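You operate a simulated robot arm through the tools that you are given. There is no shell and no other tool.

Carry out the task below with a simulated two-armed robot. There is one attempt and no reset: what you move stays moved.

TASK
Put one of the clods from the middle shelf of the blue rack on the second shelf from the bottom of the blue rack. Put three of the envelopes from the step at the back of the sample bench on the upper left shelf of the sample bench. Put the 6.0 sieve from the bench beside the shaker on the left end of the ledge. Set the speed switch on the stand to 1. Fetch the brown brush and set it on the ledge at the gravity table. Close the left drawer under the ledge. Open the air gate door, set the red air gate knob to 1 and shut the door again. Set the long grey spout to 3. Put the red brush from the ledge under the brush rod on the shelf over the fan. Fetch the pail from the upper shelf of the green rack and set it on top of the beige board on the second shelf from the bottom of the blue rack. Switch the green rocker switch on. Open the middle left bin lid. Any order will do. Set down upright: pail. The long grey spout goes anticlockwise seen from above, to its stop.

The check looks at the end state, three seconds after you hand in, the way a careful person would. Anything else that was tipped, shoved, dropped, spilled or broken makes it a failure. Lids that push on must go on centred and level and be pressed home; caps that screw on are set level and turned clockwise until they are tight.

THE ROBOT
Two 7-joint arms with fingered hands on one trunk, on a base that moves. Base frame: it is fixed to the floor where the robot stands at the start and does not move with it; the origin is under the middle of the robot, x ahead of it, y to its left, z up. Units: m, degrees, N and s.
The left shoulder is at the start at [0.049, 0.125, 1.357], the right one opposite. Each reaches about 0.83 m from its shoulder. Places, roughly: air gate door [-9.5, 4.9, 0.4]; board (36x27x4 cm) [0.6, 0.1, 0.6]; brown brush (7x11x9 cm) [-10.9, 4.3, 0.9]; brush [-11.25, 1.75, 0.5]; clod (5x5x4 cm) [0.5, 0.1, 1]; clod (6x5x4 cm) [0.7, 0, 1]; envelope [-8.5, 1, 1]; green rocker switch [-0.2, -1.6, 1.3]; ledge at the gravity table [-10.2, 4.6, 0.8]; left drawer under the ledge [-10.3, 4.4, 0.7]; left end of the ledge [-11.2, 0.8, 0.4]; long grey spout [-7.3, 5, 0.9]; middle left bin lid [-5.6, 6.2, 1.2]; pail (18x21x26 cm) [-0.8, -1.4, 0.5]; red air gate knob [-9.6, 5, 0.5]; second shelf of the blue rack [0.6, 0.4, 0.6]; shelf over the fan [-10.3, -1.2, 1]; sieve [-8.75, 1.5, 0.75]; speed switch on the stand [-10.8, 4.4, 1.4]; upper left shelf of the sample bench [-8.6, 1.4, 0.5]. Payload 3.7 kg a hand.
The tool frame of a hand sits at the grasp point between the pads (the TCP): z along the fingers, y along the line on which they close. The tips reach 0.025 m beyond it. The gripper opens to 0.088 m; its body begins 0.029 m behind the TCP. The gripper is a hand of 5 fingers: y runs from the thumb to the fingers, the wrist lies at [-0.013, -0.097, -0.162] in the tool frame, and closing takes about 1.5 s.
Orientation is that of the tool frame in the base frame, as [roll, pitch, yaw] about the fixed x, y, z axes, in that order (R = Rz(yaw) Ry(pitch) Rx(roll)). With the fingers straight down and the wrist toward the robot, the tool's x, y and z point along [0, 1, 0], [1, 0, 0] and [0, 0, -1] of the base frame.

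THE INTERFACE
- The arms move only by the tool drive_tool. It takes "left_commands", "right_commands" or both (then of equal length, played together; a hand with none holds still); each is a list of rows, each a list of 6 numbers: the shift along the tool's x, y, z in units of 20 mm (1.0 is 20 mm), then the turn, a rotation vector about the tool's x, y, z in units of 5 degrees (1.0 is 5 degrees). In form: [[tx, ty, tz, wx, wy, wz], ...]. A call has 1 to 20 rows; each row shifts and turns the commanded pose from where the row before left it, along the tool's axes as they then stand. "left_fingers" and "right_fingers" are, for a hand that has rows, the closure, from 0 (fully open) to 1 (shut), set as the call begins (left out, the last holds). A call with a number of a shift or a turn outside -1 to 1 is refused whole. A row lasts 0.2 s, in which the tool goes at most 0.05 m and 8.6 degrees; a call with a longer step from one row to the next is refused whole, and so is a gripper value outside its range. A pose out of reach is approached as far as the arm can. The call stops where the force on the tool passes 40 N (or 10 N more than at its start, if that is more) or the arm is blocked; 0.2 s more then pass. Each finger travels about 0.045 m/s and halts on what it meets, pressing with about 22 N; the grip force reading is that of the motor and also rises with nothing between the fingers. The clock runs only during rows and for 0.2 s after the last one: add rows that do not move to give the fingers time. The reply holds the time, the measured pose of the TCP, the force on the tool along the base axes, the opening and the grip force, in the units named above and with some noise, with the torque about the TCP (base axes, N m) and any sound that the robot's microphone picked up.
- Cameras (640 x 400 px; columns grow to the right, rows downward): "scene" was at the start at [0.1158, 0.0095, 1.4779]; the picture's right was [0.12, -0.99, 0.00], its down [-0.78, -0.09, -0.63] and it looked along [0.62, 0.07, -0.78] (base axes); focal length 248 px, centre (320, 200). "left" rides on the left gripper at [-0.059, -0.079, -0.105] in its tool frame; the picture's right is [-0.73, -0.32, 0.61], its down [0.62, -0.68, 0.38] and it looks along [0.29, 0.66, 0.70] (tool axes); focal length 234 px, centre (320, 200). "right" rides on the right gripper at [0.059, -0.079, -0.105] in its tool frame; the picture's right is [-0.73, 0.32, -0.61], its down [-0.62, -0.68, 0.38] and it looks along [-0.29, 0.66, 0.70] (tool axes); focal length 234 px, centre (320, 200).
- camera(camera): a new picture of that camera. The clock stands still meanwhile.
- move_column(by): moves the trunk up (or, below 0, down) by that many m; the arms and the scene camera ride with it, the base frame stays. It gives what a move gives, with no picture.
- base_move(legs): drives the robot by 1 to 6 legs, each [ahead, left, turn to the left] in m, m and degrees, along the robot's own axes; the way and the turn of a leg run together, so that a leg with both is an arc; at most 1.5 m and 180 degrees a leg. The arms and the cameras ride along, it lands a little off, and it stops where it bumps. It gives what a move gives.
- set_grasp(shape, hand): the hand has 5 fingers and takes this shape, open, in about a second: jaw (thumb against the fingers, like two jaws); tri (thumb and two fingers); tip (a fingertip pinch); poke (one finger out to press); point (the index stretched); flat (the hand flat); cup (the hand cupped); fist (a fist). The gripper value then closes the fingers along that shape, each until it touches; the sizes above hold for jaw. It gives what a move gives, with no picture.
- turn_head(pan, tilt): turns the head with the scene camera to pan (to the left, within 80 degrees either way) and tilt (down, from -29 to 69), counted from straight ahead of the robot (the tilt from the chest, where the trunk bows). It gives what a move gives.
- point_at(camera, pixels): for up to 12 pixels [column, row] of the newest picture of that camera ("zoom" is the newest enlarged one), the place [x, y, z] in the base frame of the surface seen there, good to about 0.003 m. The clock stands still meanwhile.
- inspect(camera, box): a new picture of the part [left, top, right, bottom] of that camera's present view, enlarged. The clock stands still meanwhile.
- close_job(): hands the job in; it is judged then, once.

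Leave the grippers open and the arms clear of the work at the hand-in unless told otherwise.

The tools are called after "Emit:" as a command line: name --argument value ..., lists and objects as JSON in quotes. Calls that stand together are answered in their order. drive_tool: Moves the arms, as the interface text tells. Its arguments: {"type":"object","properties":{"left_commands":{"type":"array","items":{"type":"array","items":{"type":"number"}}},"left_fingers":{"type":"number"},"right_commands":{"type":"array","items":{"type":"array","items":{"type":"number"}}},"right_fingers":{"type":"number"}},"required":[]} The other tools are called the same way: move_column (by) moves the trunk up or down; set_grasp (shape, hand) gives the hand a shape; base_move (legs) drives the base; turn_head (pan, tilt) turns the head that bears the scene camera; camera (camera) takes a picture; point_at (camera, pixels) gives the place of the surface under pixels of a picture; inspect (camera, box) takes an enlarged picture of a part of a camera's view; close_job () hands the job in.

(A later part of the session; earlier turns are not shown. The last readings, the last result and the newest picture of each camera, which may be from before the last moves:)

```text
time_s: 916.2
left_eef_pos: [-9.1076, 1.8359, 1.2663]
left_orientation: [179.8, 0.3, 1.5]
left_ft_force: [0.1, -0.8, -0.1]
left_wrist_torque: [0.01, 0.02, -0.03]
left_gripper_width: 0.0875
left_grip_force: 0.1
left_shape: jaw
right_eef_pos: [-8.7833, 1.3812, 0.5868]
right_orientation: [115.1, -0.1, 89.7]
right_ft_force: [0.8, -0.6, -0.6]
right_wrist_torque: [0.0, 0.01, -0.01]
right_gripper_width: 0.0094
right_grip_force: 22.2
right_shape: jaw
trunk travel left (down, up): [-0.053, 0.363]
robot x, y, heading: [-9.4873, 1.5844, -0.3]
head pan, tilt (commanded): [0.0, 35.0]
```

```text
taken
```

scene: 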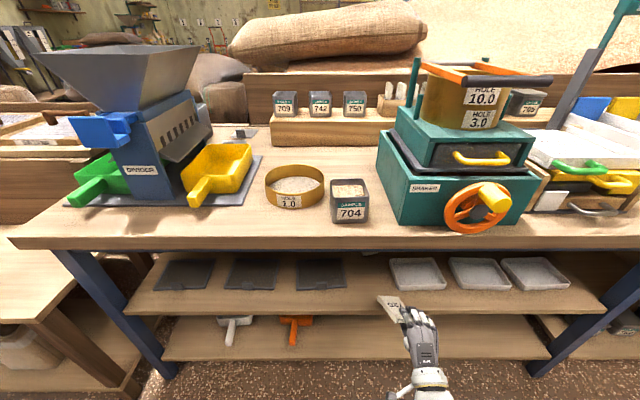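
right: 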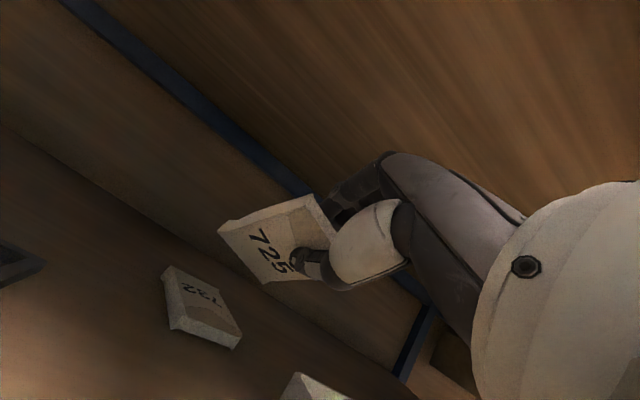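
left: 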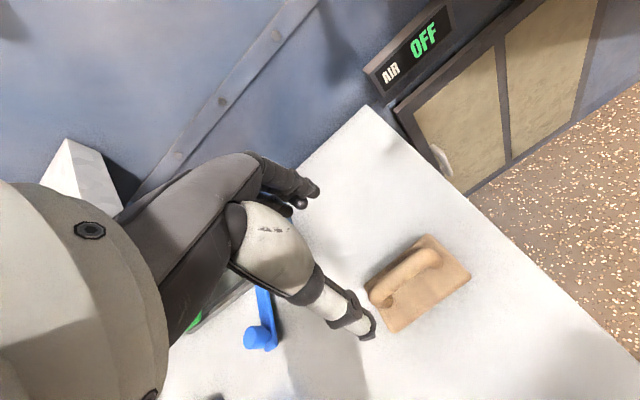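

I lower to z≈0.538 and release, as before.

Emit:
drive_tool --right_commands '[[0, -0.45, 0.21, 0, 0, 0], [0, -0.45, 0.21, 0, 0, 0], [0, -0.45, 0.21, 0, 0, 0], [0, -0.45, 0.21, 0, 0, 0], [0, -0.35, 0.16, 0, 0, 0], [0, 0, 0, 0, 0, 0]]'

Emit:
drive_tool --right_commands '[[0, 0, 0, 0, 0, 0], [0, 0, 0, 0, 0, 0], [0, 0, 0, 0, 0, 0], [0, 0, 0, 0, 0, 0], [0, 0, 0, 0, 0, 0], [0, 0, 0, 0, 0, 0]]' --right_fingers 0.6

Emit:
camera --camera "right"

```text
time_s: 917.6
left_eef_pos: [-9.1077, 1.837, 1.2647]
left_orientation: [179.8, 0.3, 1.6]
left_ft_force: [0.2, 0.3, -0.9]
left_wrist_torque: [-0.01, -0.03, -0.02]
left_gripper_width: 0.0877
left_grip_force: 0.0
left_shape: jaw
right_eef_pos: [-8.7848, 1.3819, 0.539]
right_orientation: [115.0, -0.1, 89.6]
right_ft_force: [-1.2, 0.2, 2.2]
right_wrist_torque: [-0.02, -0.13, -0.02]
right_gripper_width: 0.009
right_grip_force: 21.9
right_shape: jaw
trunk travel left (down, up): [-0.053, 0.363]
robot x, y, heading: [-9.4858, 1.5841, -0.2]
head pan, tilt (commanded): [0.0, 35.0]
```

```text
time_s: 919.0
left_eef_pos: [-9.1074, 1.8363, 1.2657]
left_orientation: [179.8, 0.3, 1.4]
left_ft_force: [0.1, 0.0, 0.8]
left_wrist_torque: [-0.01, 0.02, 0.04]
left_gripper_width: 0.0877
left_grip_force: 0.0
left_shape: jaw
right_eef_pos: [-8.7841, 1.3811, 0.539]
right_orientation: [115.2, 0.0, 89.6]
right_ft_force: [0.1, -0.5, -1.1]
right_wrist_torque: [-0.06, -0.02, 0.02]
right_gripper_width: 0.0354
right_grip_force: 0.1
right_shape: jaw
trunk travel left (down, up): [-0.053, 0.363]
robot x, y, heading: [-9.485, 1.5845, -0.2]
head pan, tilt (commanded): [0.0, 35.0]
```

```text
taken
```

right: 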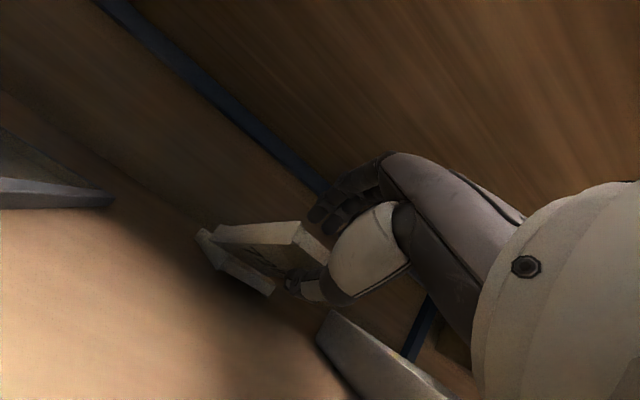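

Emit:
drive_tool --right_commands '[[0, 0, 0, 0, 0, 0], [0, 0, 0, 0, 0, 0], [0, 0, 0, 0, 0, 0], [0, 0, 0, 0, 0, 0], [0, 0, 0, 0, 0, 0], [0, 0, 0, 0, 0, 0]]' --right_fingers 0.1

Emit:
camera --camera "right"

Emit:
base_move --legs '[[-0.12, 0, 0]]'

Emit:
camera --camera "right"

```text
time_s: 920.4
left_eef_pos: [-9.108, 1.8368, 1.2655]
left_orientation: [179.8, 0.3, 1.5]
left_ft_force: [0.3, -1.4, 0.3]
left_wrist_torque: [0.0, -0.01, -0.03]
left_gripper_width: 0.0877
left_grip_force: 0.2
left_shape: jaw
right_eef_pos: [-8.785, 1.3824, 0.5394]
right_orientation: [115.0, -0.1, 89.7]
right_ft_force: [-0.3, -0.1, 0.0]
right_wrist_torque: [-0.01, 0.03, 0.0]
right_gripper_width: 0.0791
right_grip_force: 0.2
right_shape: jaw
trunk travel left (down, up): [-0.053, 0.363]
robot x, y, heading: [-9.4865, 1.5827, -0.1]
head pan, tilt (commanded): [0.0, 35.0]
```

```text
taken
```

right: 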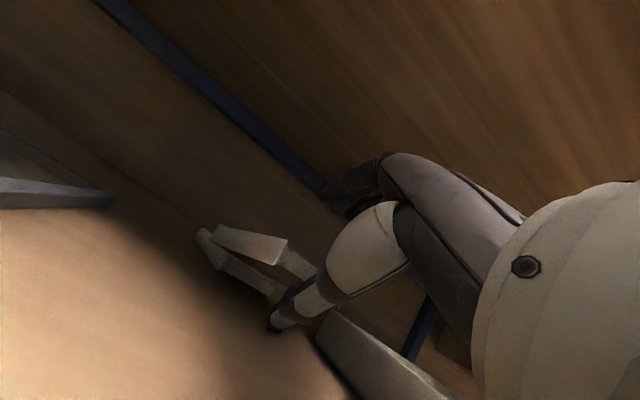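

```text
time_s: 921.6
left_eef_pos: [-9.2288, 1.8373, 1.2667]
left_orientation: [179.8, 0.2, 1.6]
left_ft_force: [0.4, 0.5, 0.1]
left_wrist_torque: [0.03, -0.03, -0.02]
left_gripper_width: 0.0877
left_grip_force: 0.0
left_shape: jaw
right_eef_pos: [-8.9056, 1.3842, 0.5399]
right_orientation: [115.0, 0.0, 89.7]
right_ft_force: [0.4, 0.1, -0.7]
right_wrist_torque: [-0.01, 0.0, -0.03]
right_gripper_width: 0.0791
right_grip_force: 0.1
right_shape: jaw
trunk travel left (down, up): [-0.053, 0.363]
robot x, y, heading: [-9.6089, 1.5845, -0.2]
head pan, tilt (commanded): [0.0, 35.0]
```

```text
taken
```

right: 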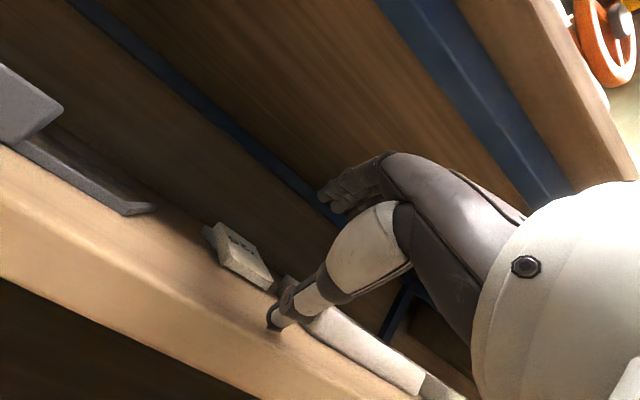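

Emit:
drive_tool --right_commands '[[0, 0.5, -0.23, 0, 0, 0], [0, 0.5, -0.23, 0, 0, 0], [0, 0, 0, 0, 0, 0]]'

Emit:
base_move --legs '[[-0.45, 0, 0]]'

Emit:
inspect --camera "scene" --box '[290, 150, 470, 290]'

```text
time_s: 922.4
left_eef_pos: [-9.227, 1.8368, 1.2651]
left_orientation: [179.8, 0.2, 1.6]
left_ft_force: [-0.7, -0.2, 0.6]
left_wrist_torque: [0.0, 0.01, 0.04]
left_gripper_width: 0.0877
left_grip_force: 0.0
left_shape: jaw
right_eef_pos: [-8.9037, 1.3828, 0.5612]
right_orientation: [115.1, -0.1, 89.8]
right_ft_force: [0.3, 0.1, 0.6]
right_wrist_torque: [0.01, 0.02, 0.0]
right_gripper_width: 0.0792
right_grip_force: 0.1
right_shape: jaw
trunk travel left (down, up): [-0.053, 0.363]
robot x, y, heading: [-9.6065, 1.5828, -0.3]
head pan, tilt (commanded): [0.0, 35.0]
```

```text
time_s: 925.2
left_eef_pos: [-9.6891, 1.8397, 1.2652]
left_orientation: [179.8, 0.4, 1.8]
left_ft_force: [-1.4, -0.2, -0.1]
left_wrist_torque: [0.03, 0.0, -0.01]
left_gripper_width: 0.0875
left_grip_force: 0.0
left_shape: jaw
right_eef_pos: [-9.3635, 1.3866, 0.5618]
right_orientation: [114.9, -0.1, 89.9]
right_ft_force: [0.3, 0.2, 0.2]
right_wrist_torque: [0.01, 0.03, 0.0]
right_gripper_width: 0.0793
right_grip_force: 0.0
right_shape: jaw
trunk travel left (down, up): [-0.053, 0.363]
robot x, y, heading: [-10.0652, 1.5871, -0.1]
head pan, tilt (commanded): [0.0, 35.0]
```

```text
2.86 times, centred on (380, 220) of scene
```

zoom: 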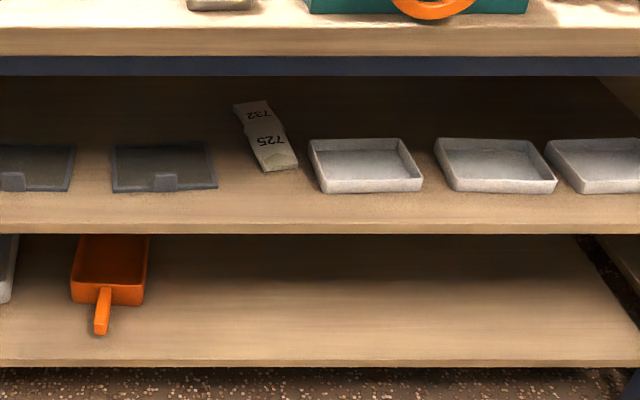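

Both envelopes lie on the shelf (725 slightly overlapping 732). I measure 725's front to place the third.

Emit:
point_at --camera "zoom" --pixels '[[270, 140], [265, 172], [297, 165], [245, 130], [280, 122], [255, 105], [215, 185], [318, 190]]'

```text
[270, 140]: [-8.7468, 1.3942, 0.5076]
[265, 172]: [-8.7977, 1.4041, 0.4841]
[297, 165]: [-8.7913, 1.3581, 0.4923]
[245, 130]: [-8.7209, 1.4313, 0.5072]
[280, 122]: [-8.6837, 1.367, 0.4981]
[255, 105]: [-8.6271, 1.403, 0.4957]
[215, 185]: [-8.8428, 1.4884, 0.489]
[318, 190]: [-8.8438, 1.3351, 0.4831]
```

The third goes just in front (tool point x≈−8.89, y≈1.41). I repeat the cycle: raise the hand, turn it fingers-down, draw back and left.

Emit:
drive_tool --right_commands '[[0, 0.96, -0.31, 0, 0, 0], [0, 0.96, -0.31, 0, 0, 0], [0, 0.96, -0.31, 0, 0, 0], [0, 0.96, -0.31, 0, 0, 0], [0, 0.96, -0.31, 0, 0, 0], [0, 0.96, -0.31, 0, 0, 0], [0, 0.96, -0.31, 0, 0, 0], [0, 0.96, -0.31, 0, 0, 0], [0, 0.96, -0.31, 0, 0, 0], [0, 0.96, -0.31, 0, 0, 0], [0, 0.96, -0.31, 0, 0, 0], [0, 0.96, -0.31, 0, 0, 0], [0, 0.96, -0.31, 0, 0, 0], [0, 0.96, -0.31, 0, 0, 0], [0, 0.96, -0.31, 0, 0, 0], [0, 0, 0, 0, 0, 0]]'

Emit:
drive_tool --right_commands '[[0, 0.96, -0.25, 0, 0, 0], [0, 0.96, -0.25, 0, 0, 0], [0, 0.96, -0.25, 0, 0, 0], [0, 0.96, -0.25, 0, 0, 0], [0, 0.96, -0.25, 0, 0, 0], [0, 0.96, -0.25, 0, 0, 0], [0, 0.96, -0.25, 0, 0, 0], [0, 0.96, -0.25, 0, 0, 0], [0, 0.96, -0.25, 0, 0, 0], [0, 0.96, -0.25, 0, 0, 0], [0, 0.96, -0.25, 0, 0, 0], [0, 0.96, -0.25, 0, 0, 0], [0, 0.96, -0.25, 0, 0, 0], [0, 0.96, -0.25, 0, 0, 0], [0, 0.96, -0.25, 0, 0, 0], [0, 0, 0, 0, 0, 0]]'

Emit:
drive_tool --right_commands '[[0, 0, 0, 0.46, 0.46, -0.985], [0, 0, 0, 0.46, 0.46, -0.985], [0, 0, 0, 0.46, 0.46, -0.985], [0, 0, 0, 0.46, 0.46, -0.985], [0, 0, 0, 0.46, 0.46, -0.985], [0, 0, 0, 0.46, 0.46, -0.985], [0, 0, 0, 0.46, 0.46, -0.985], [0, 0, 0, 0.46, 0.46, -0.985], [0, 0, 0, 0.46, 0.46, -0.985], [0, 0, 0, 0.46, 0.46, -0.985], [0, 0, 0, 0.46, 0.46, -0.985], [0, 0, 0, 0.46, 0.46, -0.985], [0, 0, 0, 0.46, 0.46, -0.985], [0, 0, 0, 0.46, 0.46, -0.985], [0, 0, 0, 0.46, 0.46, -0.985], [0, 0, 0, 0.46, 0.46, -0.985], [0, 0, 0, 0.46, 0.46, -0.985], [0, 0, 0, 0, 0, 0]]' --right_fingers 0.4

```text
time_s: 928.6
left_eef_pos: [-9.6891, 1.8389, 1.2649]
left_orientation: [179.9, 0.3, 1.8]
left_ft_force: [-0.1, -0.7, -0.1]
left_wrist_torque: [0.0, -0.01, 0.01]
left_gripper_width: 0.088
left_grip_force: 0.1
left_shape: jaw
right_eef_pos: [-9.3259, 1.3848, 0.8614]
right_orientation: [115.1, 0.0, 89.9]
right_ft_force: [0.4, 0.4, 0.4]
right_wrist_torque: [0.02, 0.02, -0.03]
right_gripper_width: 0.0789
right_grip_force: 0.1
right_shape: jaw
trunk travel left (down, up): [-0.053, 0.363]
robot x, y, heading: [-10.064, 1.583, -0.1]
head pan, tilt (commanded): [0.0, 35.0]
```

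```text
time_s: 932.0
left_eef_pos: [-9.688, 1.841, 1.2658]
left_orientation: [179.8, 0.3, 1.9]
left_ft_force: [0.0, 0.5, -0.2]
left_wrist_torque: [-0.04, 0.0, -0.02]
left_gripper_width: 0.0876
left_grip_force: 0.1
left_shape: jaw
right_eef_pos: [-9.2732, 1.3871, 1.1534]
right_orientation: [115.0, -0.1, 90.0]
right_ft_force: [-0.2, 0.8, 0.2]
right_wrist_torque: [0.02, -0.02, -0.03]
right_gripper_width: 0.0792
right_grip_force: 0.0
right_shape: jaw
trunk travel left (down, up): [-0.053, 0.363]
robot x, y, heading: [-10.0661, 1.5844, -0.2]
head pan, tilt (commanded): [0.0, 35.0]
```

```text
time_s: 935.8
left_eef_pos: [-9.6883, 1.8396, 1.2651]
left_orientation: [179.8, 0.4, 1.8]
left_ft_force: [0.1, -0.2, 0.5]
left_wrist_torque: [-0.01, 0.0, 0.02]
left_gripper_width: 0.0875
left_grip_force: 0.0
left_shape: jaw
right_eef_pos: [-9.2699, 1.3862, 1.1525]
right_orientation: [179.9, 14.7, -180.0]
right_ft_force: [0.2, 0.5, 0.0]
right_wrist_torque: [-0.01, -0.01, -0.02]
right_gripper_width: 0.0534
right_grip_force: 0.0
right_shape: jaw
trunk travel left (down, up): [-0.053, 0.363]
robot x, y, heading: [-10.0662, 1.5861, 0.4]
head pan, tilt (commanded): [0.0, 35.0]
```

Emit:
drive_tool --right_commands '[[0.9, 0, -0.45, 0, 0, 0], [0.9, 0, -0.45, 0, 0, 0], [0.9, 0, -0.45, 0, 0, 0], [0.9, 0, -0.45, 0, 0, 0], [0.9, 0, -0.45, 0, 0, 0], [0.9, 0, -0.45, 0, 0, 0], [0.9, 0, -0.45, 0, 0, 0], [0.9, 0, -0.35, 0, 0, 0], [0, 0, 0, 0, 0, 0]]'

Emit:
drive_tool --right_commands '[[0, 1, 0, 0, 0, 0], [0, 1, 0, 0, 0, 0], [0, 1, 0, 0, 0, 0], [0, 1, 0, 0, 0, 0], [0, 1, 0, 0, 0, 0], [0, 1, 0, 0, 0, 0], [0, 1, 0, 0, 0, 0], [0, 1, 0, 0, 0, 0], [0, 1, 0, 0, 0, 0], [0, 1, 0, 0, 0, 0], [0, 1, 0, 0, 0, 0], [0, 1, 0, 0, 0, 0], [0, 1, 0, 0, 0, 0], [0, 1, 0, 0, 0, 0], [0, 0.5, 0, 0, 0, 0], [0, 0, 0, 0, 0, 0]]'

Emit:
base_move --legs '[[0, -0.52, -0.4], [0.75, 0, 0]]'

Emit:
turn_head --pan 5 --tilt 25

Emit:
camera --camera "scene"

```text
time_s: 937.8
left_eef_pos: [-9.6897, 1.8398, 1.2666]
left_orientation: [179.8, 0.2, 1.8]
left_ft_force: [0.4, 0.4, -0.9]
left_wrist_torque: [-0.02, -0.01, -0.04]
left_gripper_width: 0.0878
left_grip_force: 0.0
left_shape: jaw
right_eef_pos: [-9.4292, 1.3851, 1.1842]
right_orientation: [179.9, 14.8, 179.9]
right_ft_force: [0.9, 0.0, -0.9]
right_wrist_torque: [-0.01, 0.0, -0.01]
right_gripper_width: 0.0529
right_grip_force: 0.1
right_shape: jaw
trunk travel left (down, up): [-0.053, 0.363]
robot x, y, heading: [-10.0645, 1.5881, 0.0]
head pan, tilt (commanded): [0.0, 35.0]
```

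```text
time_s: 941.2
left_eef_pos: [-9.6891, 1.8401, 1.2652]
left_orientation: [179.8, 0.4, 1.7]
left_ft_force: [-1.1, -0.8, -0.4]
left_wrist_torque: [-0.01, -0.03, -0.01]
left_gripper_width: 0.0878
left_grip_force: 0.0
left_shape: jaw
right_eef_pos: [-9.4299, 1.6746, 1.1854]
right_orientation: [179.9, 14.9, 180.0]
right_ft_force: [-0.6, -0.5, -0.3]
right_wrist_torque: [0.01, -0.01, -0.01]
right_gripper_width: 0.0532
right_grip_force: 0.1
right_shape: jaw
trunk travel left (down, up): [-0.053, 0.363]
robot x, y, heading: [-10.0644, 1.5867, 0.2]
head pan, tilt (commanded): [0.0, 35.0]
```

```text
time_s: 949.9
left_eef_pos: [-8.9504, 1.325, 1.2665]
left_orientation: [179.8, 0.3, 2.6]
left_ft_force: [-0.7, -0.3, 0.5]
left_wrist_torque: [0.0, -0.03, 0.01]
left_gripper_width: 0.0878
left_grip_force: 0.1
left_shape: jaw
right_eef_pos: [-8.688, 1.1636, 1.1845]
right_orientation: [179.8, 14.8, -179.2]
right_ft_force: [-0.6, 0.1, 0.3]
right_wrist_torque: [0.01, 0.01, -0.01]
right_gripper_width: 0.053
right_grip_force: 0.1
right_shape: jaw
trunk travel left (down, up): [-0.053, 0.363]
robot x, y, heading: [-9.3232, 1.0681, 0.8]
head pan, tilt (commanded): [0.0, 35.0]
```

```text
time_s: 950.6
left_eef_pos: [-8.95, 1.325, 1.2654]
left_orientation: [179.8, 0.3, 2.7]
left_ft_force: [-0.4, 0.4, -0.3]
left_wrist_torque: [0.01, 0.01, -0.02]
left_gripper_width: 0.0877
left_grip_force: 0.0
left_shape: jaw
right_eef_pos: [-8.6891, 1.1633, 1.1859]
right_orientation: [179.8, 14.9, -179.2]
right_ft_force: [0.2, 0.2, -0.7]
right_wrist_torque: [-0.03, -0.01, -0.05]
right_gripper_width: 0.0528
right_grip_force: 0.2
right_shape: jaw
trunk travel left (down, up): [-0.053, 0.363]
robot x, y, heading: [-9.3224, 1.0678, 1.3]
head pan, tilt (commanded): [5.0, 25.0]
```

```text
taken
```

scene: 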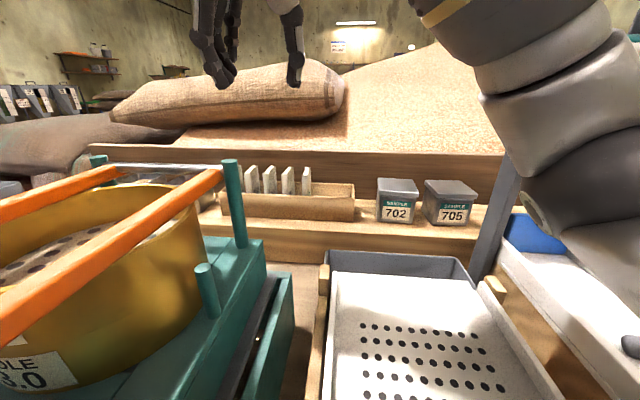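

Emit:
inspect --camera "scene" --box '[210, 150, 370, 240]'

Emit:
point_at --camera "zoom" --pixels '[[395, 120], [388, 110], [405, 125], [388, 145], [318, 120], [330, 130], [310, 145]]'

```text
4.00 times, centred on (290, 195) of scene
```

zoom: 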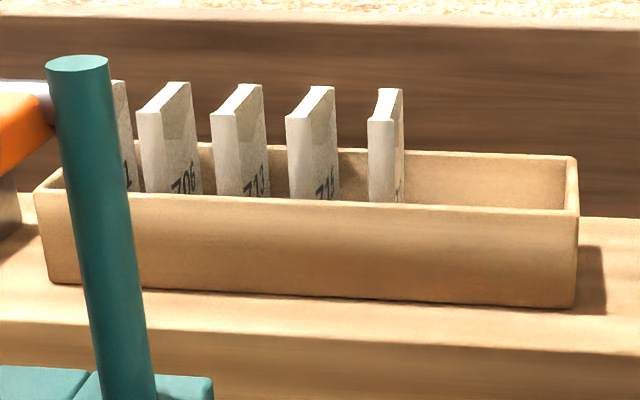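

```text
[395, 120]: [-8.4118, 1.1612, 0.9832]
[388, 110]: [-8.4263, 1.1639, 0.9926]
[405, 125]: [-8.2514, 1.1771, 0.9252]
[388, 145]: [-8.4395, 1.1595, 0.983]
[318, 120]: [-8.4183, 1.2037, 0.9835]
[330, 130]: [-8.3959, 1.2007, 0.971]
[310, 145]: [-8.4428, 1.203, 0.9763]
```

Envelope 720: face y 1.158, centre ≈1.163. I extend and narrow the opening.

Emit:
drive_tool --right_commands '[[-0.94, -0.03, 0.5, 0, 0, 0], [-0.94, -0.03, 0.5, 0, 0, 0], [-0.94, -0.03, 0.7, 0, 0, 0], [-0.94, -0.03, 0.7, 0, 0, 0], [-0.94, -0.03, 0.7, 0, 0, 0], [-0.94, -0.03, 0.8, 0, 0, 0], [-0.94, -0.03, 0.8, 0, 0, 0], [-0.94, -0.03, 0.8, 0, 0, 0], [-0.94, -0.03, 0.8, 0, 0, 0], [-0.94, -0.03, 0.6, 0, 0, 0], [0, 0, 0, 0, 0, 0]]' --right_fingers 0.72

Emit:
base_move --legs '[[0.03, 0, -1]]'

Emit:
inspect --camera "right" --box '[150, 180, 320, 310]'

```text
time_s: 953.0
left_eef_pos: [-8.9509, 1.3265, 1.2657]
left_orientation: [179.9, 0.3, 2.6]
left_ft_force: [-0.5, 0.5, 1.3]
left_wrist_torque: [0.02, 0.01, -0.03]
left_gripper_width: 0.0878
left_grip_force: 0.1
left_shape: jaw
right_eef_pos: [-8.4698, 1.1624, 1.1003]
right_orientation: [180.0, 14.9, -179.2]
right_ft_force: [0.4, 0.1, 0.4]
right_wrist_torque: [0.03, 0.0, 0.0]
right_gripper_width: 0.025
right_grip_force: 0.0
right_shape: jaw
trunk travel left (down, up): [-0.053, 0.363]
robot x, y, heading: [-9.3258, 1.0644, 0.8]
head pan, tilt (commanded): [5.0, 25.0]
```

```text
time_s: 953.9
left_eef_pos: [-8.9158, 1.3185, 1.2642]
left_orientation: [179.7, 0.3, 1.6]
left_ft_force: [-0.2, 0.1, 0.7]
left_wrist_torque: [0.03, -0.03, 0.02]
left_gripper_width: 0.0876
left_grip_force: 0.0
left_shape: jaw
right_eef_pos: [-8.4396, 1.1479, 1.1005]
right_orientation: [179.9, 14.8, 179.7]
right_ft_force: [0.4, -0.4, 0.8]
right_wrist_torque: [-0.01, -0.02, 0.0]
right_gripper_width: 0.0249
right_grip_force: 0.1
right_shape: jaw
trunk travel left (down, up): [-0.053, 0.363]
robot x, y, heading: [-9.2949, 1.0668, 0.2]
head pan, tilt (commanded): [5.0, 25.0]
```

```text
3.08 times, centred on (235, 245) of right
```

zoom: 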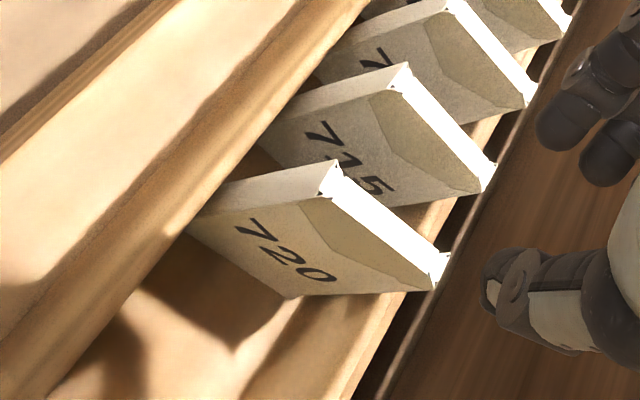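

Emit:
point_at --camera "zoom" --pixels '[[335, 180], [365, 210], [400, 240], [345, 225], [370, 250], [290, 235], [430, 115], [450, 140], [420, 140]]'

```text
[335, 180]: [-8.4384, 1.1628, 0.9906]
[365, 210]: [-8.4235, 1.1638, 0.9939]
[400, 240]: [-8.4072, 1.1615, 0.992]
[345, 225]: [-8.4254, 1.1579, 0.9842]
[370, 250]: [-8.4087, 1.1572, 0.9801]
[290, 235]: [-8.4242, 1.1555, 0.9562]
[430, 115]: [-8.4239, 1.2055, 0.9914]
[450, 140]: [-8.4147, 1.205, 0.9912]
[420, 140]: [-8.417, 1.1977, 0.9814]
```

Face y 1.157, top centre 1.163, next face 1.198. I shift left 13 mm and descend.

Emit:
drive_tool --right_commands '[[0, 0.33, 0.1, 0, 0, 0], [0, 0.33, 0.1, 0, 0, 0], [0.03, 0, 0.82, 0, 0, 0], [0.03, 0, 0.82, 0, 0, 0], [0.03, 0, 0.82, 0, 0, 0], [0.03, 0, 0.82, 0, 0, 0], [0.03, 0, 0.82, 0, 0, 0], [0.05, 0, 0.82, 0, 0, 0], [0.05, 0, 0.75, 0, 0, 0], [0, 0, 0, 0, 0, 0]]'

Emit:
camera --camera "right"

```text
time_s: 956.1
left_eef_pos: [-8.9176, 1.3192, 1.2657]
left_orientation: [179.8, 0.3, 1.6]
left_ft_force: [1.0, 1.4, 0.1]
left_wrist_torque: [0.02, 0.0, -0.01]
left_gripper_width: 0.0875
left_grip_force: 0.1
left_shape: jaw
right_eef_pos: [-8.4148, 1.1631, 0.9864]
right_orientation: [179.9, 15.0, 179.8]
right_ft_force: [0.5, -0.1, 0.2]
right_wrist_torque: [0.0, 0.01, 0.04]
right_gripper_width: 0.0249
right_grip_force: 0.2
right_shape: jaw
trunk travel left (down, up): [-0.053, 0.363]
robot x, y, heading: [-9.2976, 1.0663, -0.2]
head pan, tilt (commanded): [5.0, 25.0]
```

```text
taken
```

right: 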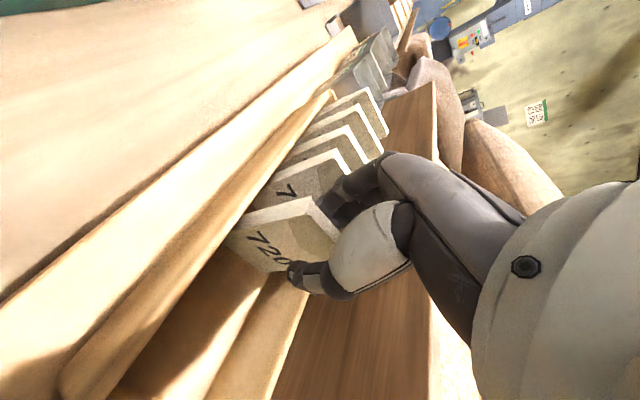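

Well placed. I close, lift, then draw back.

Emit:
drive_tool --right_commands '[[0, 0, 0, 0, 0, 0], [0, 0, 0, 0, 0, 0], [0, 0, 0, 0, 0, 0], [0, 0, 0, 0, 0, 0], [0, 0, 0, 0, 0, 0]]' --right_fingers 1

Emit:
drive_tool --right_commands '[[0, 0, -0.4, 0, 0, 0], [0, 0, -0.6, 0, 0, 0], [0, 0, -0.8, 0, 0, 0], [0, 0, -0.8, 0, 0, 0], [0, 0, -0.8, 0, 0, 0], [0, 0, -0.8, 0, 0, 0], [0, 0, -0.8, 0, 0, 0], [0, 0, -0.8, 0, 0, 0], [0, -0.3, -0.6, 0, 0, 0], [0, -0.3, -0.4, 0, 0, 0], [0, 0, 0, 0, 0, 0]]'

Emit:
camera --camera "scene"

```text
time_s: 957.3
left_eef_pos: [-8.9164, 1.3196, 1.2664]
left_orientation: [179.7, 0.3, 1.6]
left_ft_force: [0.1, 0.0, -0.7]
left_wrist_torque: [-0.02, -0.02, 0.0]
left_gripper_width: 0.0877
left_grip_force: 0.0
left_shape: jaw
right_eef_pos: [-8.4144, 1.1625, 0.9875]
right_orientation: [179.9, 15.0, 179.8]
right_ft_force: [-0.3, -0.7, 0.6]
right_wrist_torque: [-0.03, 0.03, 0.0]
right_gripper_width: 0.009
right_grip_force: 22.0
right_shape: jaw
trunk travel left (down, up): [-0.053, 0.363]
robot x, y, heading: [-9.2938, 1.0689, -0.5]
head pan, tilt (commanded): [5.0, 25.0]
```

```text
time_s: 959.7
left_eef_pos: [-8.9161, 1.3191, 1.2657]
left_orientation: [179.8, 0.2, 1.6]
left_ft_force: [-0.8, 0.3, 0.2]
left_wrist_torque: [-0.04, 0.06, 0.0]
left_gripper_width: 0.0876
left_grip_force: 0.0
left_shape: jaw
right_eef_pos: [-8.4491, 1.1498, 1.1172]
right_orientation: [179.9, 14.8, 179.8]
right_ft_force: [0.0, -0.3, -0.3]
right_wrist_torque: [0.01, -0.01, 0.02]
right_gripper_width: 0.0092
right_grip_force: 21.3
right_shape: jaw
trunk travel left (down, up): [-0.053, 0.363]
robot x, y, heading: [-9.2917, 1.0666, -0.4]
head pan, tilt (commanded): [5.0, 25.0]
```

```text
taken
```

scene: 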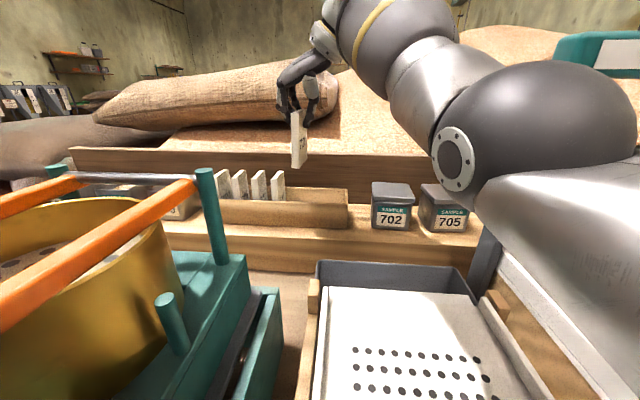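

Third envelope held; four remain upright. I shift right 3 cm, draw the hand back and leave the bench.

Emit:
drive_tool --right_commands '[[0.2, -0.75, -0.2, 0, 0, 0], [0.2, -0.75, -0.2, 0, 0, 0], [0.9, 0, -0.4, 0, 0, 0], [0.9, 0, -0.4, 0, 0, 0], [0.9, 0, -0.4, 0, 0, 0], [0.9, 0, -0.3, 0, 0, 0], [0.9, 0, -0.3, 0, 0, 0], [0.9, 0, -0.3, 0, 0, 0], [0.9, 0, -0.3, 0, 0, 0], [0.9, 0, -0.3, 0, 0, 0], [0.9, 0, -0.3, 0, 0, 0], [0, 0, 0, 0, 0, 0]]'

Emit:
base_move --legs '[[-0.76, 0, 0], [0, 0.52, 0]]'

Emit:
drive_tool --right_commands '[[0, -1, -0.1, 0, 0, 0], [0, -1, -0.1, 0, 0, 0], [0, -1, -0.1, 0, 0, 0], [0, -1, -0.1, 0, 0, 0], [0, -1, -0.1, 0, 0, 0], [0, -1, -0.1, 0, 0, 0], [0, -1, -0.1, 0, 0, 0], [0, -1, -0.1, 0, 0, 0], [0, -1, -0.1, 0, 0, 0], [0, -1, -0.1, 0, 0, 0], [0, -1, -0.1, 0, 0, 0], [0, -1, 0, 0, 0, 0], [-0.9, 0, 0.2, 0, 0, 0], [-0.9, 0, 0.2, 0, 0, 0], [-0.9, 0, 0.2, 0, 0, 0], [-0.9, 0, 0.2, 0, 0, 0], [-0.9, 0, 0.2, 0, 0, 0], [-0.9, 0, 0.2, 0, 0, 0], [-0.9, 0, 0.2, 0, 0, 0], [0, 0, 0, 0, 0, 0]]'

Emit:
camera --camera "scene"

```text
time_s: 962.3
left_eef_pos: [-8.9164, 1.3186, 1.2653]
left_orientation: [179.8, 0.3, 1.6]
left_ft_force: [-0.1, -0.3, -0.7]
left_wrist_torque: [0.0, 0.0, 0.04]
left_gripper_width: 0.0879
left_grip_force: 0.1
left_shape: jaw
right_eef_pos: [-8.6314, 1.1201, 1.1395]
right_orientation: [179.9, 14.9, 179.7]
right_ft_force: [0.8, 0.4, -1.0]
right_wrist_torque: [-0.04, 0.0, -0.02]
right_gripper_width: 0.0091
right_grip_force: 22.4
right_shape: jaw
trunk travel left (down, up): [-0.053, 0.363]
robot x, y, heading: [-9.2905, 1.0671, 0.0]
head pan, tilt (commanded): [5.0, 25.0]
```

```text
time_s: 971.1
left_eef_pos: [-9.6897, 1.8355, 1.2666]
left_orientation: [179.8, 0.3, 1.7]
left_ft_force: [-0.1, 1.2, -0.3]
left_wrist_torque: [0.03, -0.02, -0.03]
left_gripper_width: 0.0879
left_grip_force: 0.1
left_shape: jaw
right_eef_pos: [-9.4031, 1.6373, 1.1413]
right_orientation: [180.0, 14.9, 179.8]
right_ft_force: [0.4, 0.5, -0.7]
right_wrist_torque: [-0.01, -0.02, -0.01]
right_gripper_width: 0.0095
right_grip_force: 21.9
right_shape: jaw
trunk travel left (down, up): [-0.053, 0.363]
robot x, y, heading: [-10.0679, 1.5812, 0.1]
head pan, tilt (commanded): [5.0, 25.0]
```

```text
time_s: 975.3
left_eef_pos: [-9.6896, 1.8357, 1.2658]
left_orientation: [179.8, 0.3, 1.7]
left_ft_force: [0.0, -0.3, 0.6]
left_wrist_torque: [0.02, 0.0, -0.01]
left_gripper_width: 0.0878
left_grip_force: 0.0
left_shape: jaw
right_eef_pos: [-9.2807, 1.396, 1.167]
right_orientation: [179.8, 14.8, 179.7]
right_ft_force: [0.2, -0.1, -0.9]
right_wrist_torque: [0.0, 0.04, 0.0]
right_gripper_width: 0.0091
right_grip_force: 22.0
right_shape: jaw
trunk travel left (down, up): [-0.053, 0.363]
robot x, y, heading: [-10.066, 1.5834, -0.2]
head pan, tilt (commanded): [5.0, 25.0]
```

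```text
taken
```

scene: 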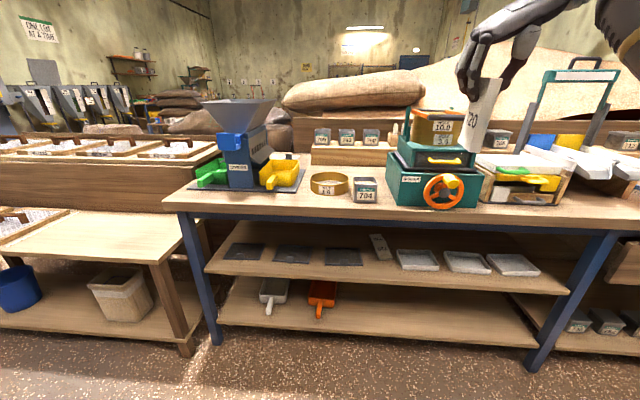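

Now turn palm-down and lower the hand, as before.

Emit:
drive_tool --right_commands '[[0, 0, 0, -0.46, -0.46, 0.985], [0, 0, 0, -0.46, -0.46, 0.985], [0, 0, 0, -0.46, -0.46, 0.985], [0, 0, 0, -0.46, -0.46, 0.985], [0, 0, 0, -0.46, -0.46, 0.985], [0, 0, 0, -0.46, -0.46, 0.985], [0, 0, 0, -0.46, -0.46, 0.985], [0, 0, 0, -0.46, -0.46, 0.985], [0, 0, 0, -0.46, -0.46, 0.985], [0, 0, 0, -0.46, -0.46, 0.985], [0, 0, 0, -0.46, -0.46, 0.985], [0, 0, 0, -0.46, -0.46, 0.985], [0, 0, 0, -0.46, -0.46, 0.985], [0, 0, 0, -0.46, -0.46, 0.985], [0, 0, 0, -0.46, -0.46, 0.985], [0, 0, 0, -0.46, -0.46, 0.985], [0, 0, 0, -0.46, -0.46, 0.985], [0, 0, 0, 0, 0, 0]]'

Emit:
drive_tool --right_commands '[[0, -0.96, 0.31, 0, 0, 0], [0, -0.96, 0.31, 0, 0, 0], [0, -0.96, 0.31, 0, 0, 0], [0, -0.96, 0.31, 0, 0, 0], [0, -0.96, 0.31, 0, 0, 0], [0, -0.96, 0.31, 0, 0, 0], [0, -0.96, 0.31, 0, 0, 0], [0, -0.96, 0.31, 0, 0, 0], [0, -0.96, 0.31, 0, 0, 0], [0, -0.96, 0.31, 0, 0, 0], [0, -0.96, 0.31, 0, 0, 0], [0, -0.96, 0.31, 0, 0, 0], [0, -0.96, 0.31, 0, 0, 0], [0, -0.96, 0.31, 0, 0, 0], [0, 0, 0, 0, 0, 0]]'

Emit:
drive_tool --right_commands '[[0, -0.96, 0.31, 0, 0, 0], [0, -0.96, 0.31, 0, 0, 0], [0, -0.96, 0.31, 0, 0, 0], [0, -0.96, 0.31, 0, 0, 0], [0, -0.96, 0.31, 0, 0, 0], [0, -0.96, 0.31, 0, 0, 0], [0, -0.96, 0.31, 0, 0, 0], [0, -0.96, 0.31, 0, 0, 0], [0, -0.96, 0.31, 0, 0, 0], [0, -0.96, 0.31, 0, 0, 0], [0, -0.96, 0.31, 0, 0, 0], [0, -0.96, 0.31, 0, 0, 0], [0, -0.96, 0.31, 0, 0, 0], [0, -0.96, 0.31, 0, 0, 0], [0, -0.96, 0.31, 0, 0, 0], [0, 0, 0, 0, 0, 0]]'

Emit:
turn_head --pan 0 --tilt 35

Emit:
camera --camera "scene"

```text
time_s: 979.1
left_eef_pos: [-9.6905, 1.8371, 1.2662]
left_orientation: [179.7, 0.3, 1.7]
left_ft_force: [0.2, -1.3, 0.3]
left_wrist_torque: [0.01, 0.02, 0.03]
left_gripper_width: 0.0876
left_grip_force: 0.1
left_shape: jaw
right_eef_pos: [-9.2803, 1.3966, 1.1671]
right_orientation: [115.0, -0.1, 89.7]
right_ft_force: [0.4, 0.4, 0.0]
right_wrist_torque: [0.0, 0.02, -0.03]
right_gripper_width: 0.009
right_grip_force: 22.0
right_shape: jaw
trunk travel left (down, up): [-0.053, 0.363]
robot x, y, heading: [-10.0651, 1.5828, -0.3]
head pan, tilt (commanded): [5.0, 25.0]
```

```text
time_s: 982.3
left_eef_pos: [-9.6903, 1.8369, 1.2665]
left_orientation: [179.8, 0.2, 1.6]
left_ft_force: [-0.1, 0.5, -0.8]
left_wrist_torque: [0.0, 0.01, 0.01]
left_gripper_width: 0.0879
left_grip_force: 0.0
left_shape: jaw
right_eef_pos: [-9.3155, 1.3977, 0.8849]
right_orientation: [115.0, -0.1, 90.0]
right_ft_force: [-0.7, 0.4, -0.1]
right_wrist_torque: [0.0, 0.03, -0.01]
right_gripper_width: 0.0091
right_grip_force: 22.3
right_shape: jaw
trunk travel left (down, up): [-0.053, 0.363]
robot x, y, heading: [-10.0667, 1.5847, 0.0]
head pan, tilt (commanded): [5.0, 25.0]
```

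```text
time_s: 985.7
left_eef_pos: [-9.6896, 1.8366, 1.2654]
left_orientation: [179.7, 0.3, 1.7]
left_ft_force: [0.1, 0.3, 0.0]
left_wrist_torque: [-0.04, 0.01, 0.0]
left_gripper_width: 0.0878
left_grip_force: 0.1
left_shape: jaw
right_eef_pos: [-9.3545, 1.3977, 0.5863]
right_orientation: [115.0, -0.1, 89.8]
right_ft_force: [-0.4, 0.1, -0.6]
right_wrist_torque: [-0.02, 0.0, 0.0]
right_gripper_width: 0.0091
right_grip_force: 21.6
right_shape: jaw
trunk travel left (down, up): [-0.053, 0.363]
robot x, y, heading: [-10.068, 1.581, -0.2]
head pan, tilt (commanded): [5.0, 25.0]
```

```text
time_s: 986.4
left_eef_pos: [-9.6885, 1.8364, 1.2649]
left_orientation: [179.8, 0.4, 1.7]
left_ft_force: [0.3, 0.0, 0.7]
left_wrist_torque: [0.0, 0.02, -0.01]
left_gripper_width: 0.0876
left_grip_force: 0.0
left_shape: jaw
right_eef_pos: [-9.3538, 1.3977, 0.5864]
right_orientation: [115.0, -0.1, 89.9]
right_ft_force: [-0.1, -0.3, -0.2]
right_wrist_torque: [-0.01, 0.05, -0.01]
right_gripper_width: 0.0092
right_grip_force: 22.2
right_shape: jaw
trunk travel left (down, up): [-0.053, 0.363]
robot x, y, heading: [-10.0666, 1.5801, -0.0]
head pan, tilt (commanded): [0.0, 35.0]
```

```text
taken
```

scene: 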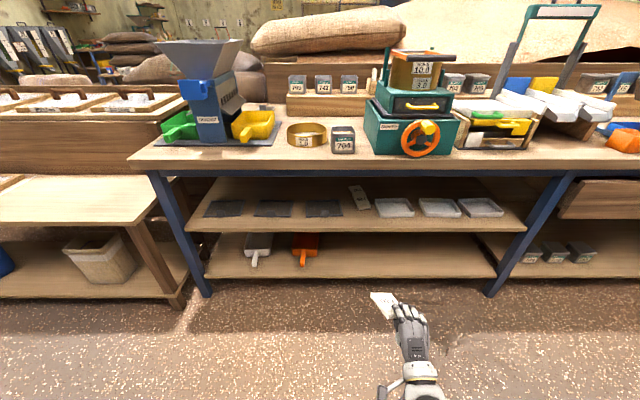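

In the same pose with 720. I drive in: 0.30 m, then the rest to x≈−8.89.

Emit:
base_move --legs '[[0.3, 0.005, 0]]'

Emit:
base_move --legs '[[0.16, 0, 0]]'

Emit:
camera --camera "right"

Emit:
camera --camera "scene"

```text
time_s: 988.4
left_eef_pos: [-9.3913, 1.8398, 1.2659]
left_orientation: [179.9, 0.3, 1.6]
left_ft_force: [0.2, 0.4, -0.5]
left_wrist_torque: [-0.03, -0.01, -0.01]
left_gripper_width: 0.0877
left_grip_force: 0.1
left_shape: jaw
right_eef_pos: [-9.0559, 1.3999, 0.5867]
right_orientation: [115.2, -0.1, 89.8]
right_ft_force: [0.9, 0.3, -0.4]
right_wrist_torque: [-0.01, 0.02, 0.0]
right_gripper_width: 0.0092
right_grip_force: 21.9
right_shape: jaw
trunk travel left (down, up): [-0.053, 0.363]
robot x, y, heading: [-9.7707, 1.5883, -0.2]
head pan, tilt (commanded): [0.0, 35.0]
```

```text
time_s: 989.9
left_eef_pos: [-9.2304, 1.839, 1.2657]
left_orientation: [179.8, 0.3, 1.5]
left_ft_force: [0.6, -0.9, 0.1]
left_wrist_torque: [-0.02, 0.01, -0.01]
left_gripper_width: 0.0875
left_grip_force: 0.0
left_shape: jaw
right_eef_pos: [-8.8965, 1.3995, 0.5855]
right_orientation: [115.1, -0.1, 89.7]
right_ft_force: [-0.1, -0.2, -1.8]
right_wrist_torque: [-0.03, 0.06, -0.02]
right_gripper_width: 0.0092
right_grip_force: 21.9
right_shape: jaw
trunk travel left (down, up): [-0.053, 0.363]
robot x, y, heading: [-9.6076, 1.5813, 0.0]
head pan, tilt (commanded): [0.0, 35.0]
```

```text
taken
```

right: 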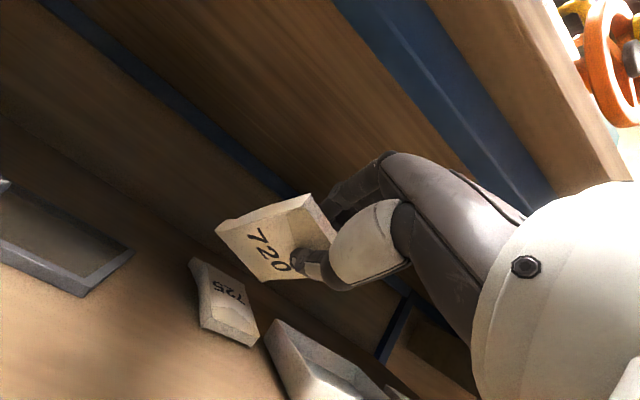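

```text
taken
```

scene: 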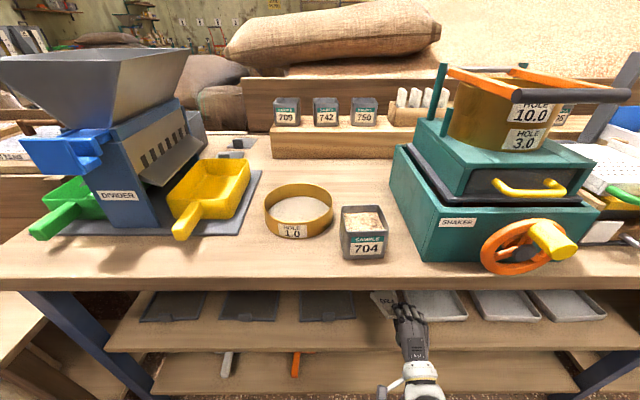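

I go 1.2 cm further in and lower to release height.

Emit:
drive_tool --right_commands '[[0, 0.25, 0.54, 0, 0, 0], [0, -0.45, 0.21, 0, 0, 0], [0, -0.45, 0.21, 0, 0, 0], [0, -0.45, 0.21, 0, 0, 0], [0, -0.45, 0.21, 0, 0, 0], [0, -0.35, 0.16, 0, 0, 0], [0, 0, 0, 0, 0, 0]]'

Emit:
drive_tool --right_commands '[[0, 0, 0, 0, 0, 0], [0, 0, 0, 0, 0, 0], [0, 0, 0, 0, 0, 0], [0, 0, 0, 0, 0, 0], [0, 0, 0, 0, 0, 0], [0, 0, 0, 0, 0, 0]]' --right_fingers 0.6

Emit:
camera --camera "right"

```text
time_s: 991.5
left_eef_pos: [-9.2311, 1.8394, 1.2652]
left_orientation: [179.8, 0.3, 1.6]
left_ft_force: [-0.9, -0.3, -1.4]
left_wrist_torque: [0.03, 0.0, 0.02]
left_gripper_width: 0.0877
left_grip_force: 0.1
left_shape: jaw
right_eef_pos: [-8.8832, 1.4004, 0.5379]
right_orientation: [115.2, 0.0, 89.6]
right_ft_force: [0.6, -0.7, -0.5]
right_wrist_torque: [0.01, 0.02, -0.02]
right_gripper_width: 0.0089
right_grip_force: 22.0
right_shape: jaw
trunk travel left (down, up): [-0.053, 0.363]
robot x, y, heading: [-9.6076, 1.5871, -0.3]
head pan, tilt (commanded): [0.0, 35.0]
```

```text
time_s: 992.9
left_eef_pos: [-9.2316, 1.8386, 1.2642]
left_orientation: [179.8, 0.4, 1.4]
left_ft_force: [0.3, 0.1, -0.8]
left_wrist_torque: [-0.02, 0.02, 0.0]
left_gripper_width: 0.0874
left_grip_force: 0.1
left_shape: jaw
right_eef_pos: [-8.8834, 1.4002, 0.5382]
right_orientation: [115.1, -0.1, 89.8]
right_ft_force: [-0.8, 0.8, -0.4]
right_wrist_torque: [-0.01, 0.02, 0.01]
right_gripper_width: 0.0352
right_grip_force: 0.0
right_shape: jaw
trunk travel left (down, up): [-0.053, 0.363]
robot x, y, heading: [-9.6084, 1.5876, -0.2]
head pan, tilt (commanded): [0.0, 35.0]
```

```text
taken
```

right: 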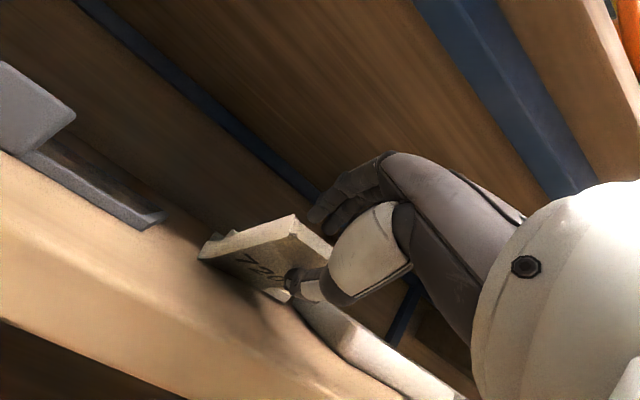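

Emit:
drive_tool --right_commands '[[0, 0, 0, 0, 0, 0], [0, 0, 0, 0, 0, 0], [0, 0, 0, 0, 0, 0], [0, 0, 0, 0, 0, 0], [0, 0, 0, 0, 0, 0], [0, 0, 0, 0, 0, 0]]' --right_fingers 0.1

Emit:
camera --camera "right"

```text
time_s: 994.3
left_eef_pos: [-9.2309, 1.8396, 1.2665]
left_orientation: [179.9, 0.3, 1.4]
left_ft_force: [1.1, 0.0, 0.0]
left_wrist_torque: [0.0, -0.01, -0.02]
left_gripper_width: 0.0875
left_grip_force: 0.0
left_shape: jaw
right_eef_pos: [-8.8844, 1.3989, 0.5381]
right_orientation: [114.9, -0.1, 89.8]
right_ft_force: [-0.2, -0.5, -1.4]
right_wrist_torque: [-0.02, -0.02, -0.03]
right_gripper_width: 0.079
right_grip_force: 0.1
right_shape: jaw
trunk travel left (down, up): [-0.053, 0.363]
robot x, y, heading: [-9.6077, 1.5889, -0.3]
head pan, tilt (commanded): [0.0, 35.0]
```

```text
taken
```

right: 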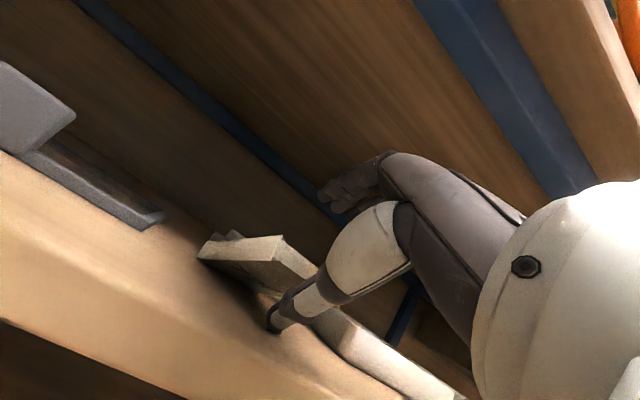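

The third envelope lies on shelf and thumb. I withdraw straight back.

Emit:
base_move --legs '[[-0.12, 0, 0]]'

Emit:
camera --camera "right"

Emit:
base_move --legs '[[-0.4, 0, 0]]'

Emit:
inspect --camera "scene" --box '[290, 150, 470, 290]'

```text
time_s: 995.5
left_eef_pos: [-9.3545, 1.84, 1.2665]
left_orientation: [179.8, 0.2, 1.7]
left_ft_force: [0.6, 1.0, -0.2]
left_wrist_torque: [-0.02, -0.01, 0.03]
left_gripper_width: 0.0879
left_grip_force: 0.0
left_shape: jaw
right_eef_pos: [-9.0055, 1.4, 0.5392]
right_orientation: [115.0, -0.1, 89.7]
right_ft_force: [0.2, -0.5, 0.3]
right_wrist_torque: [-0.01, 0.03, 0.01]
right_gripper_width: 0.0791
right_grip_force: 0.1
right_shape: jaw
trunk travel left (down, up): [-0.053, 0.363]
robot x, y, heading: [-9.7288, 1.5842, 0.1]
head pan, tilt (commanded): [0.0, 35.0]
```

```text
taken
```

right: 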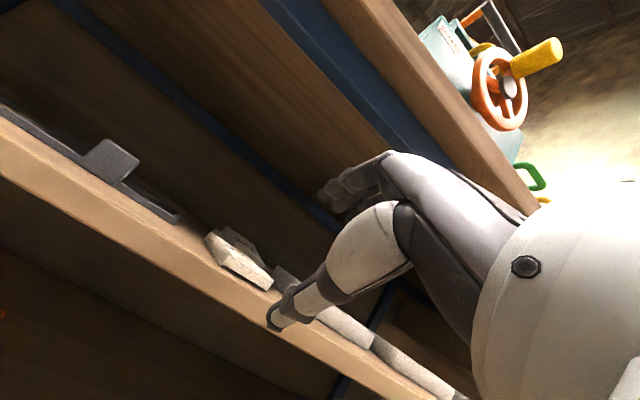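

```text
time_s: 998.0
left_eef_pos: [-9.7522, 1.8419, 1.266]
left_orientation: [179.8, 0.2, 1.7]
left_ft_force: [0.3, 1.0, 0.1]
left_wrist_torque: [-0.01, -0.03, 0.02]
left_gripper_width: 0.0877
left_grip_force: 0.2
left_shape: jaw
right_eef_pos: [-9.4027, 1.4042, 0.539]
right_orientation: [114.9, -0.1, 90.0]
right_ft_force: [-0.5, 0.2, 0.1]
right_wrist_torque: [-0.02, -0.01, 0.0]
right_gripper_width: 0.0791
right_grip_force: 0.0
right_shape: jaw
trunk travel left (down, up): [-0.053, 0.363]
robot x, y, heading: [-10.1266, 1.5883, 0.2]
head pan, tilt (commanded): [0.0, 35.0]
```

```text
2.86 times, centred on (380, 220) of scene
```

zoom: 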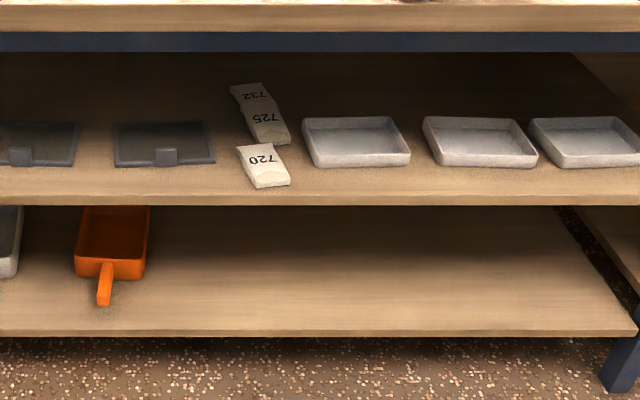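

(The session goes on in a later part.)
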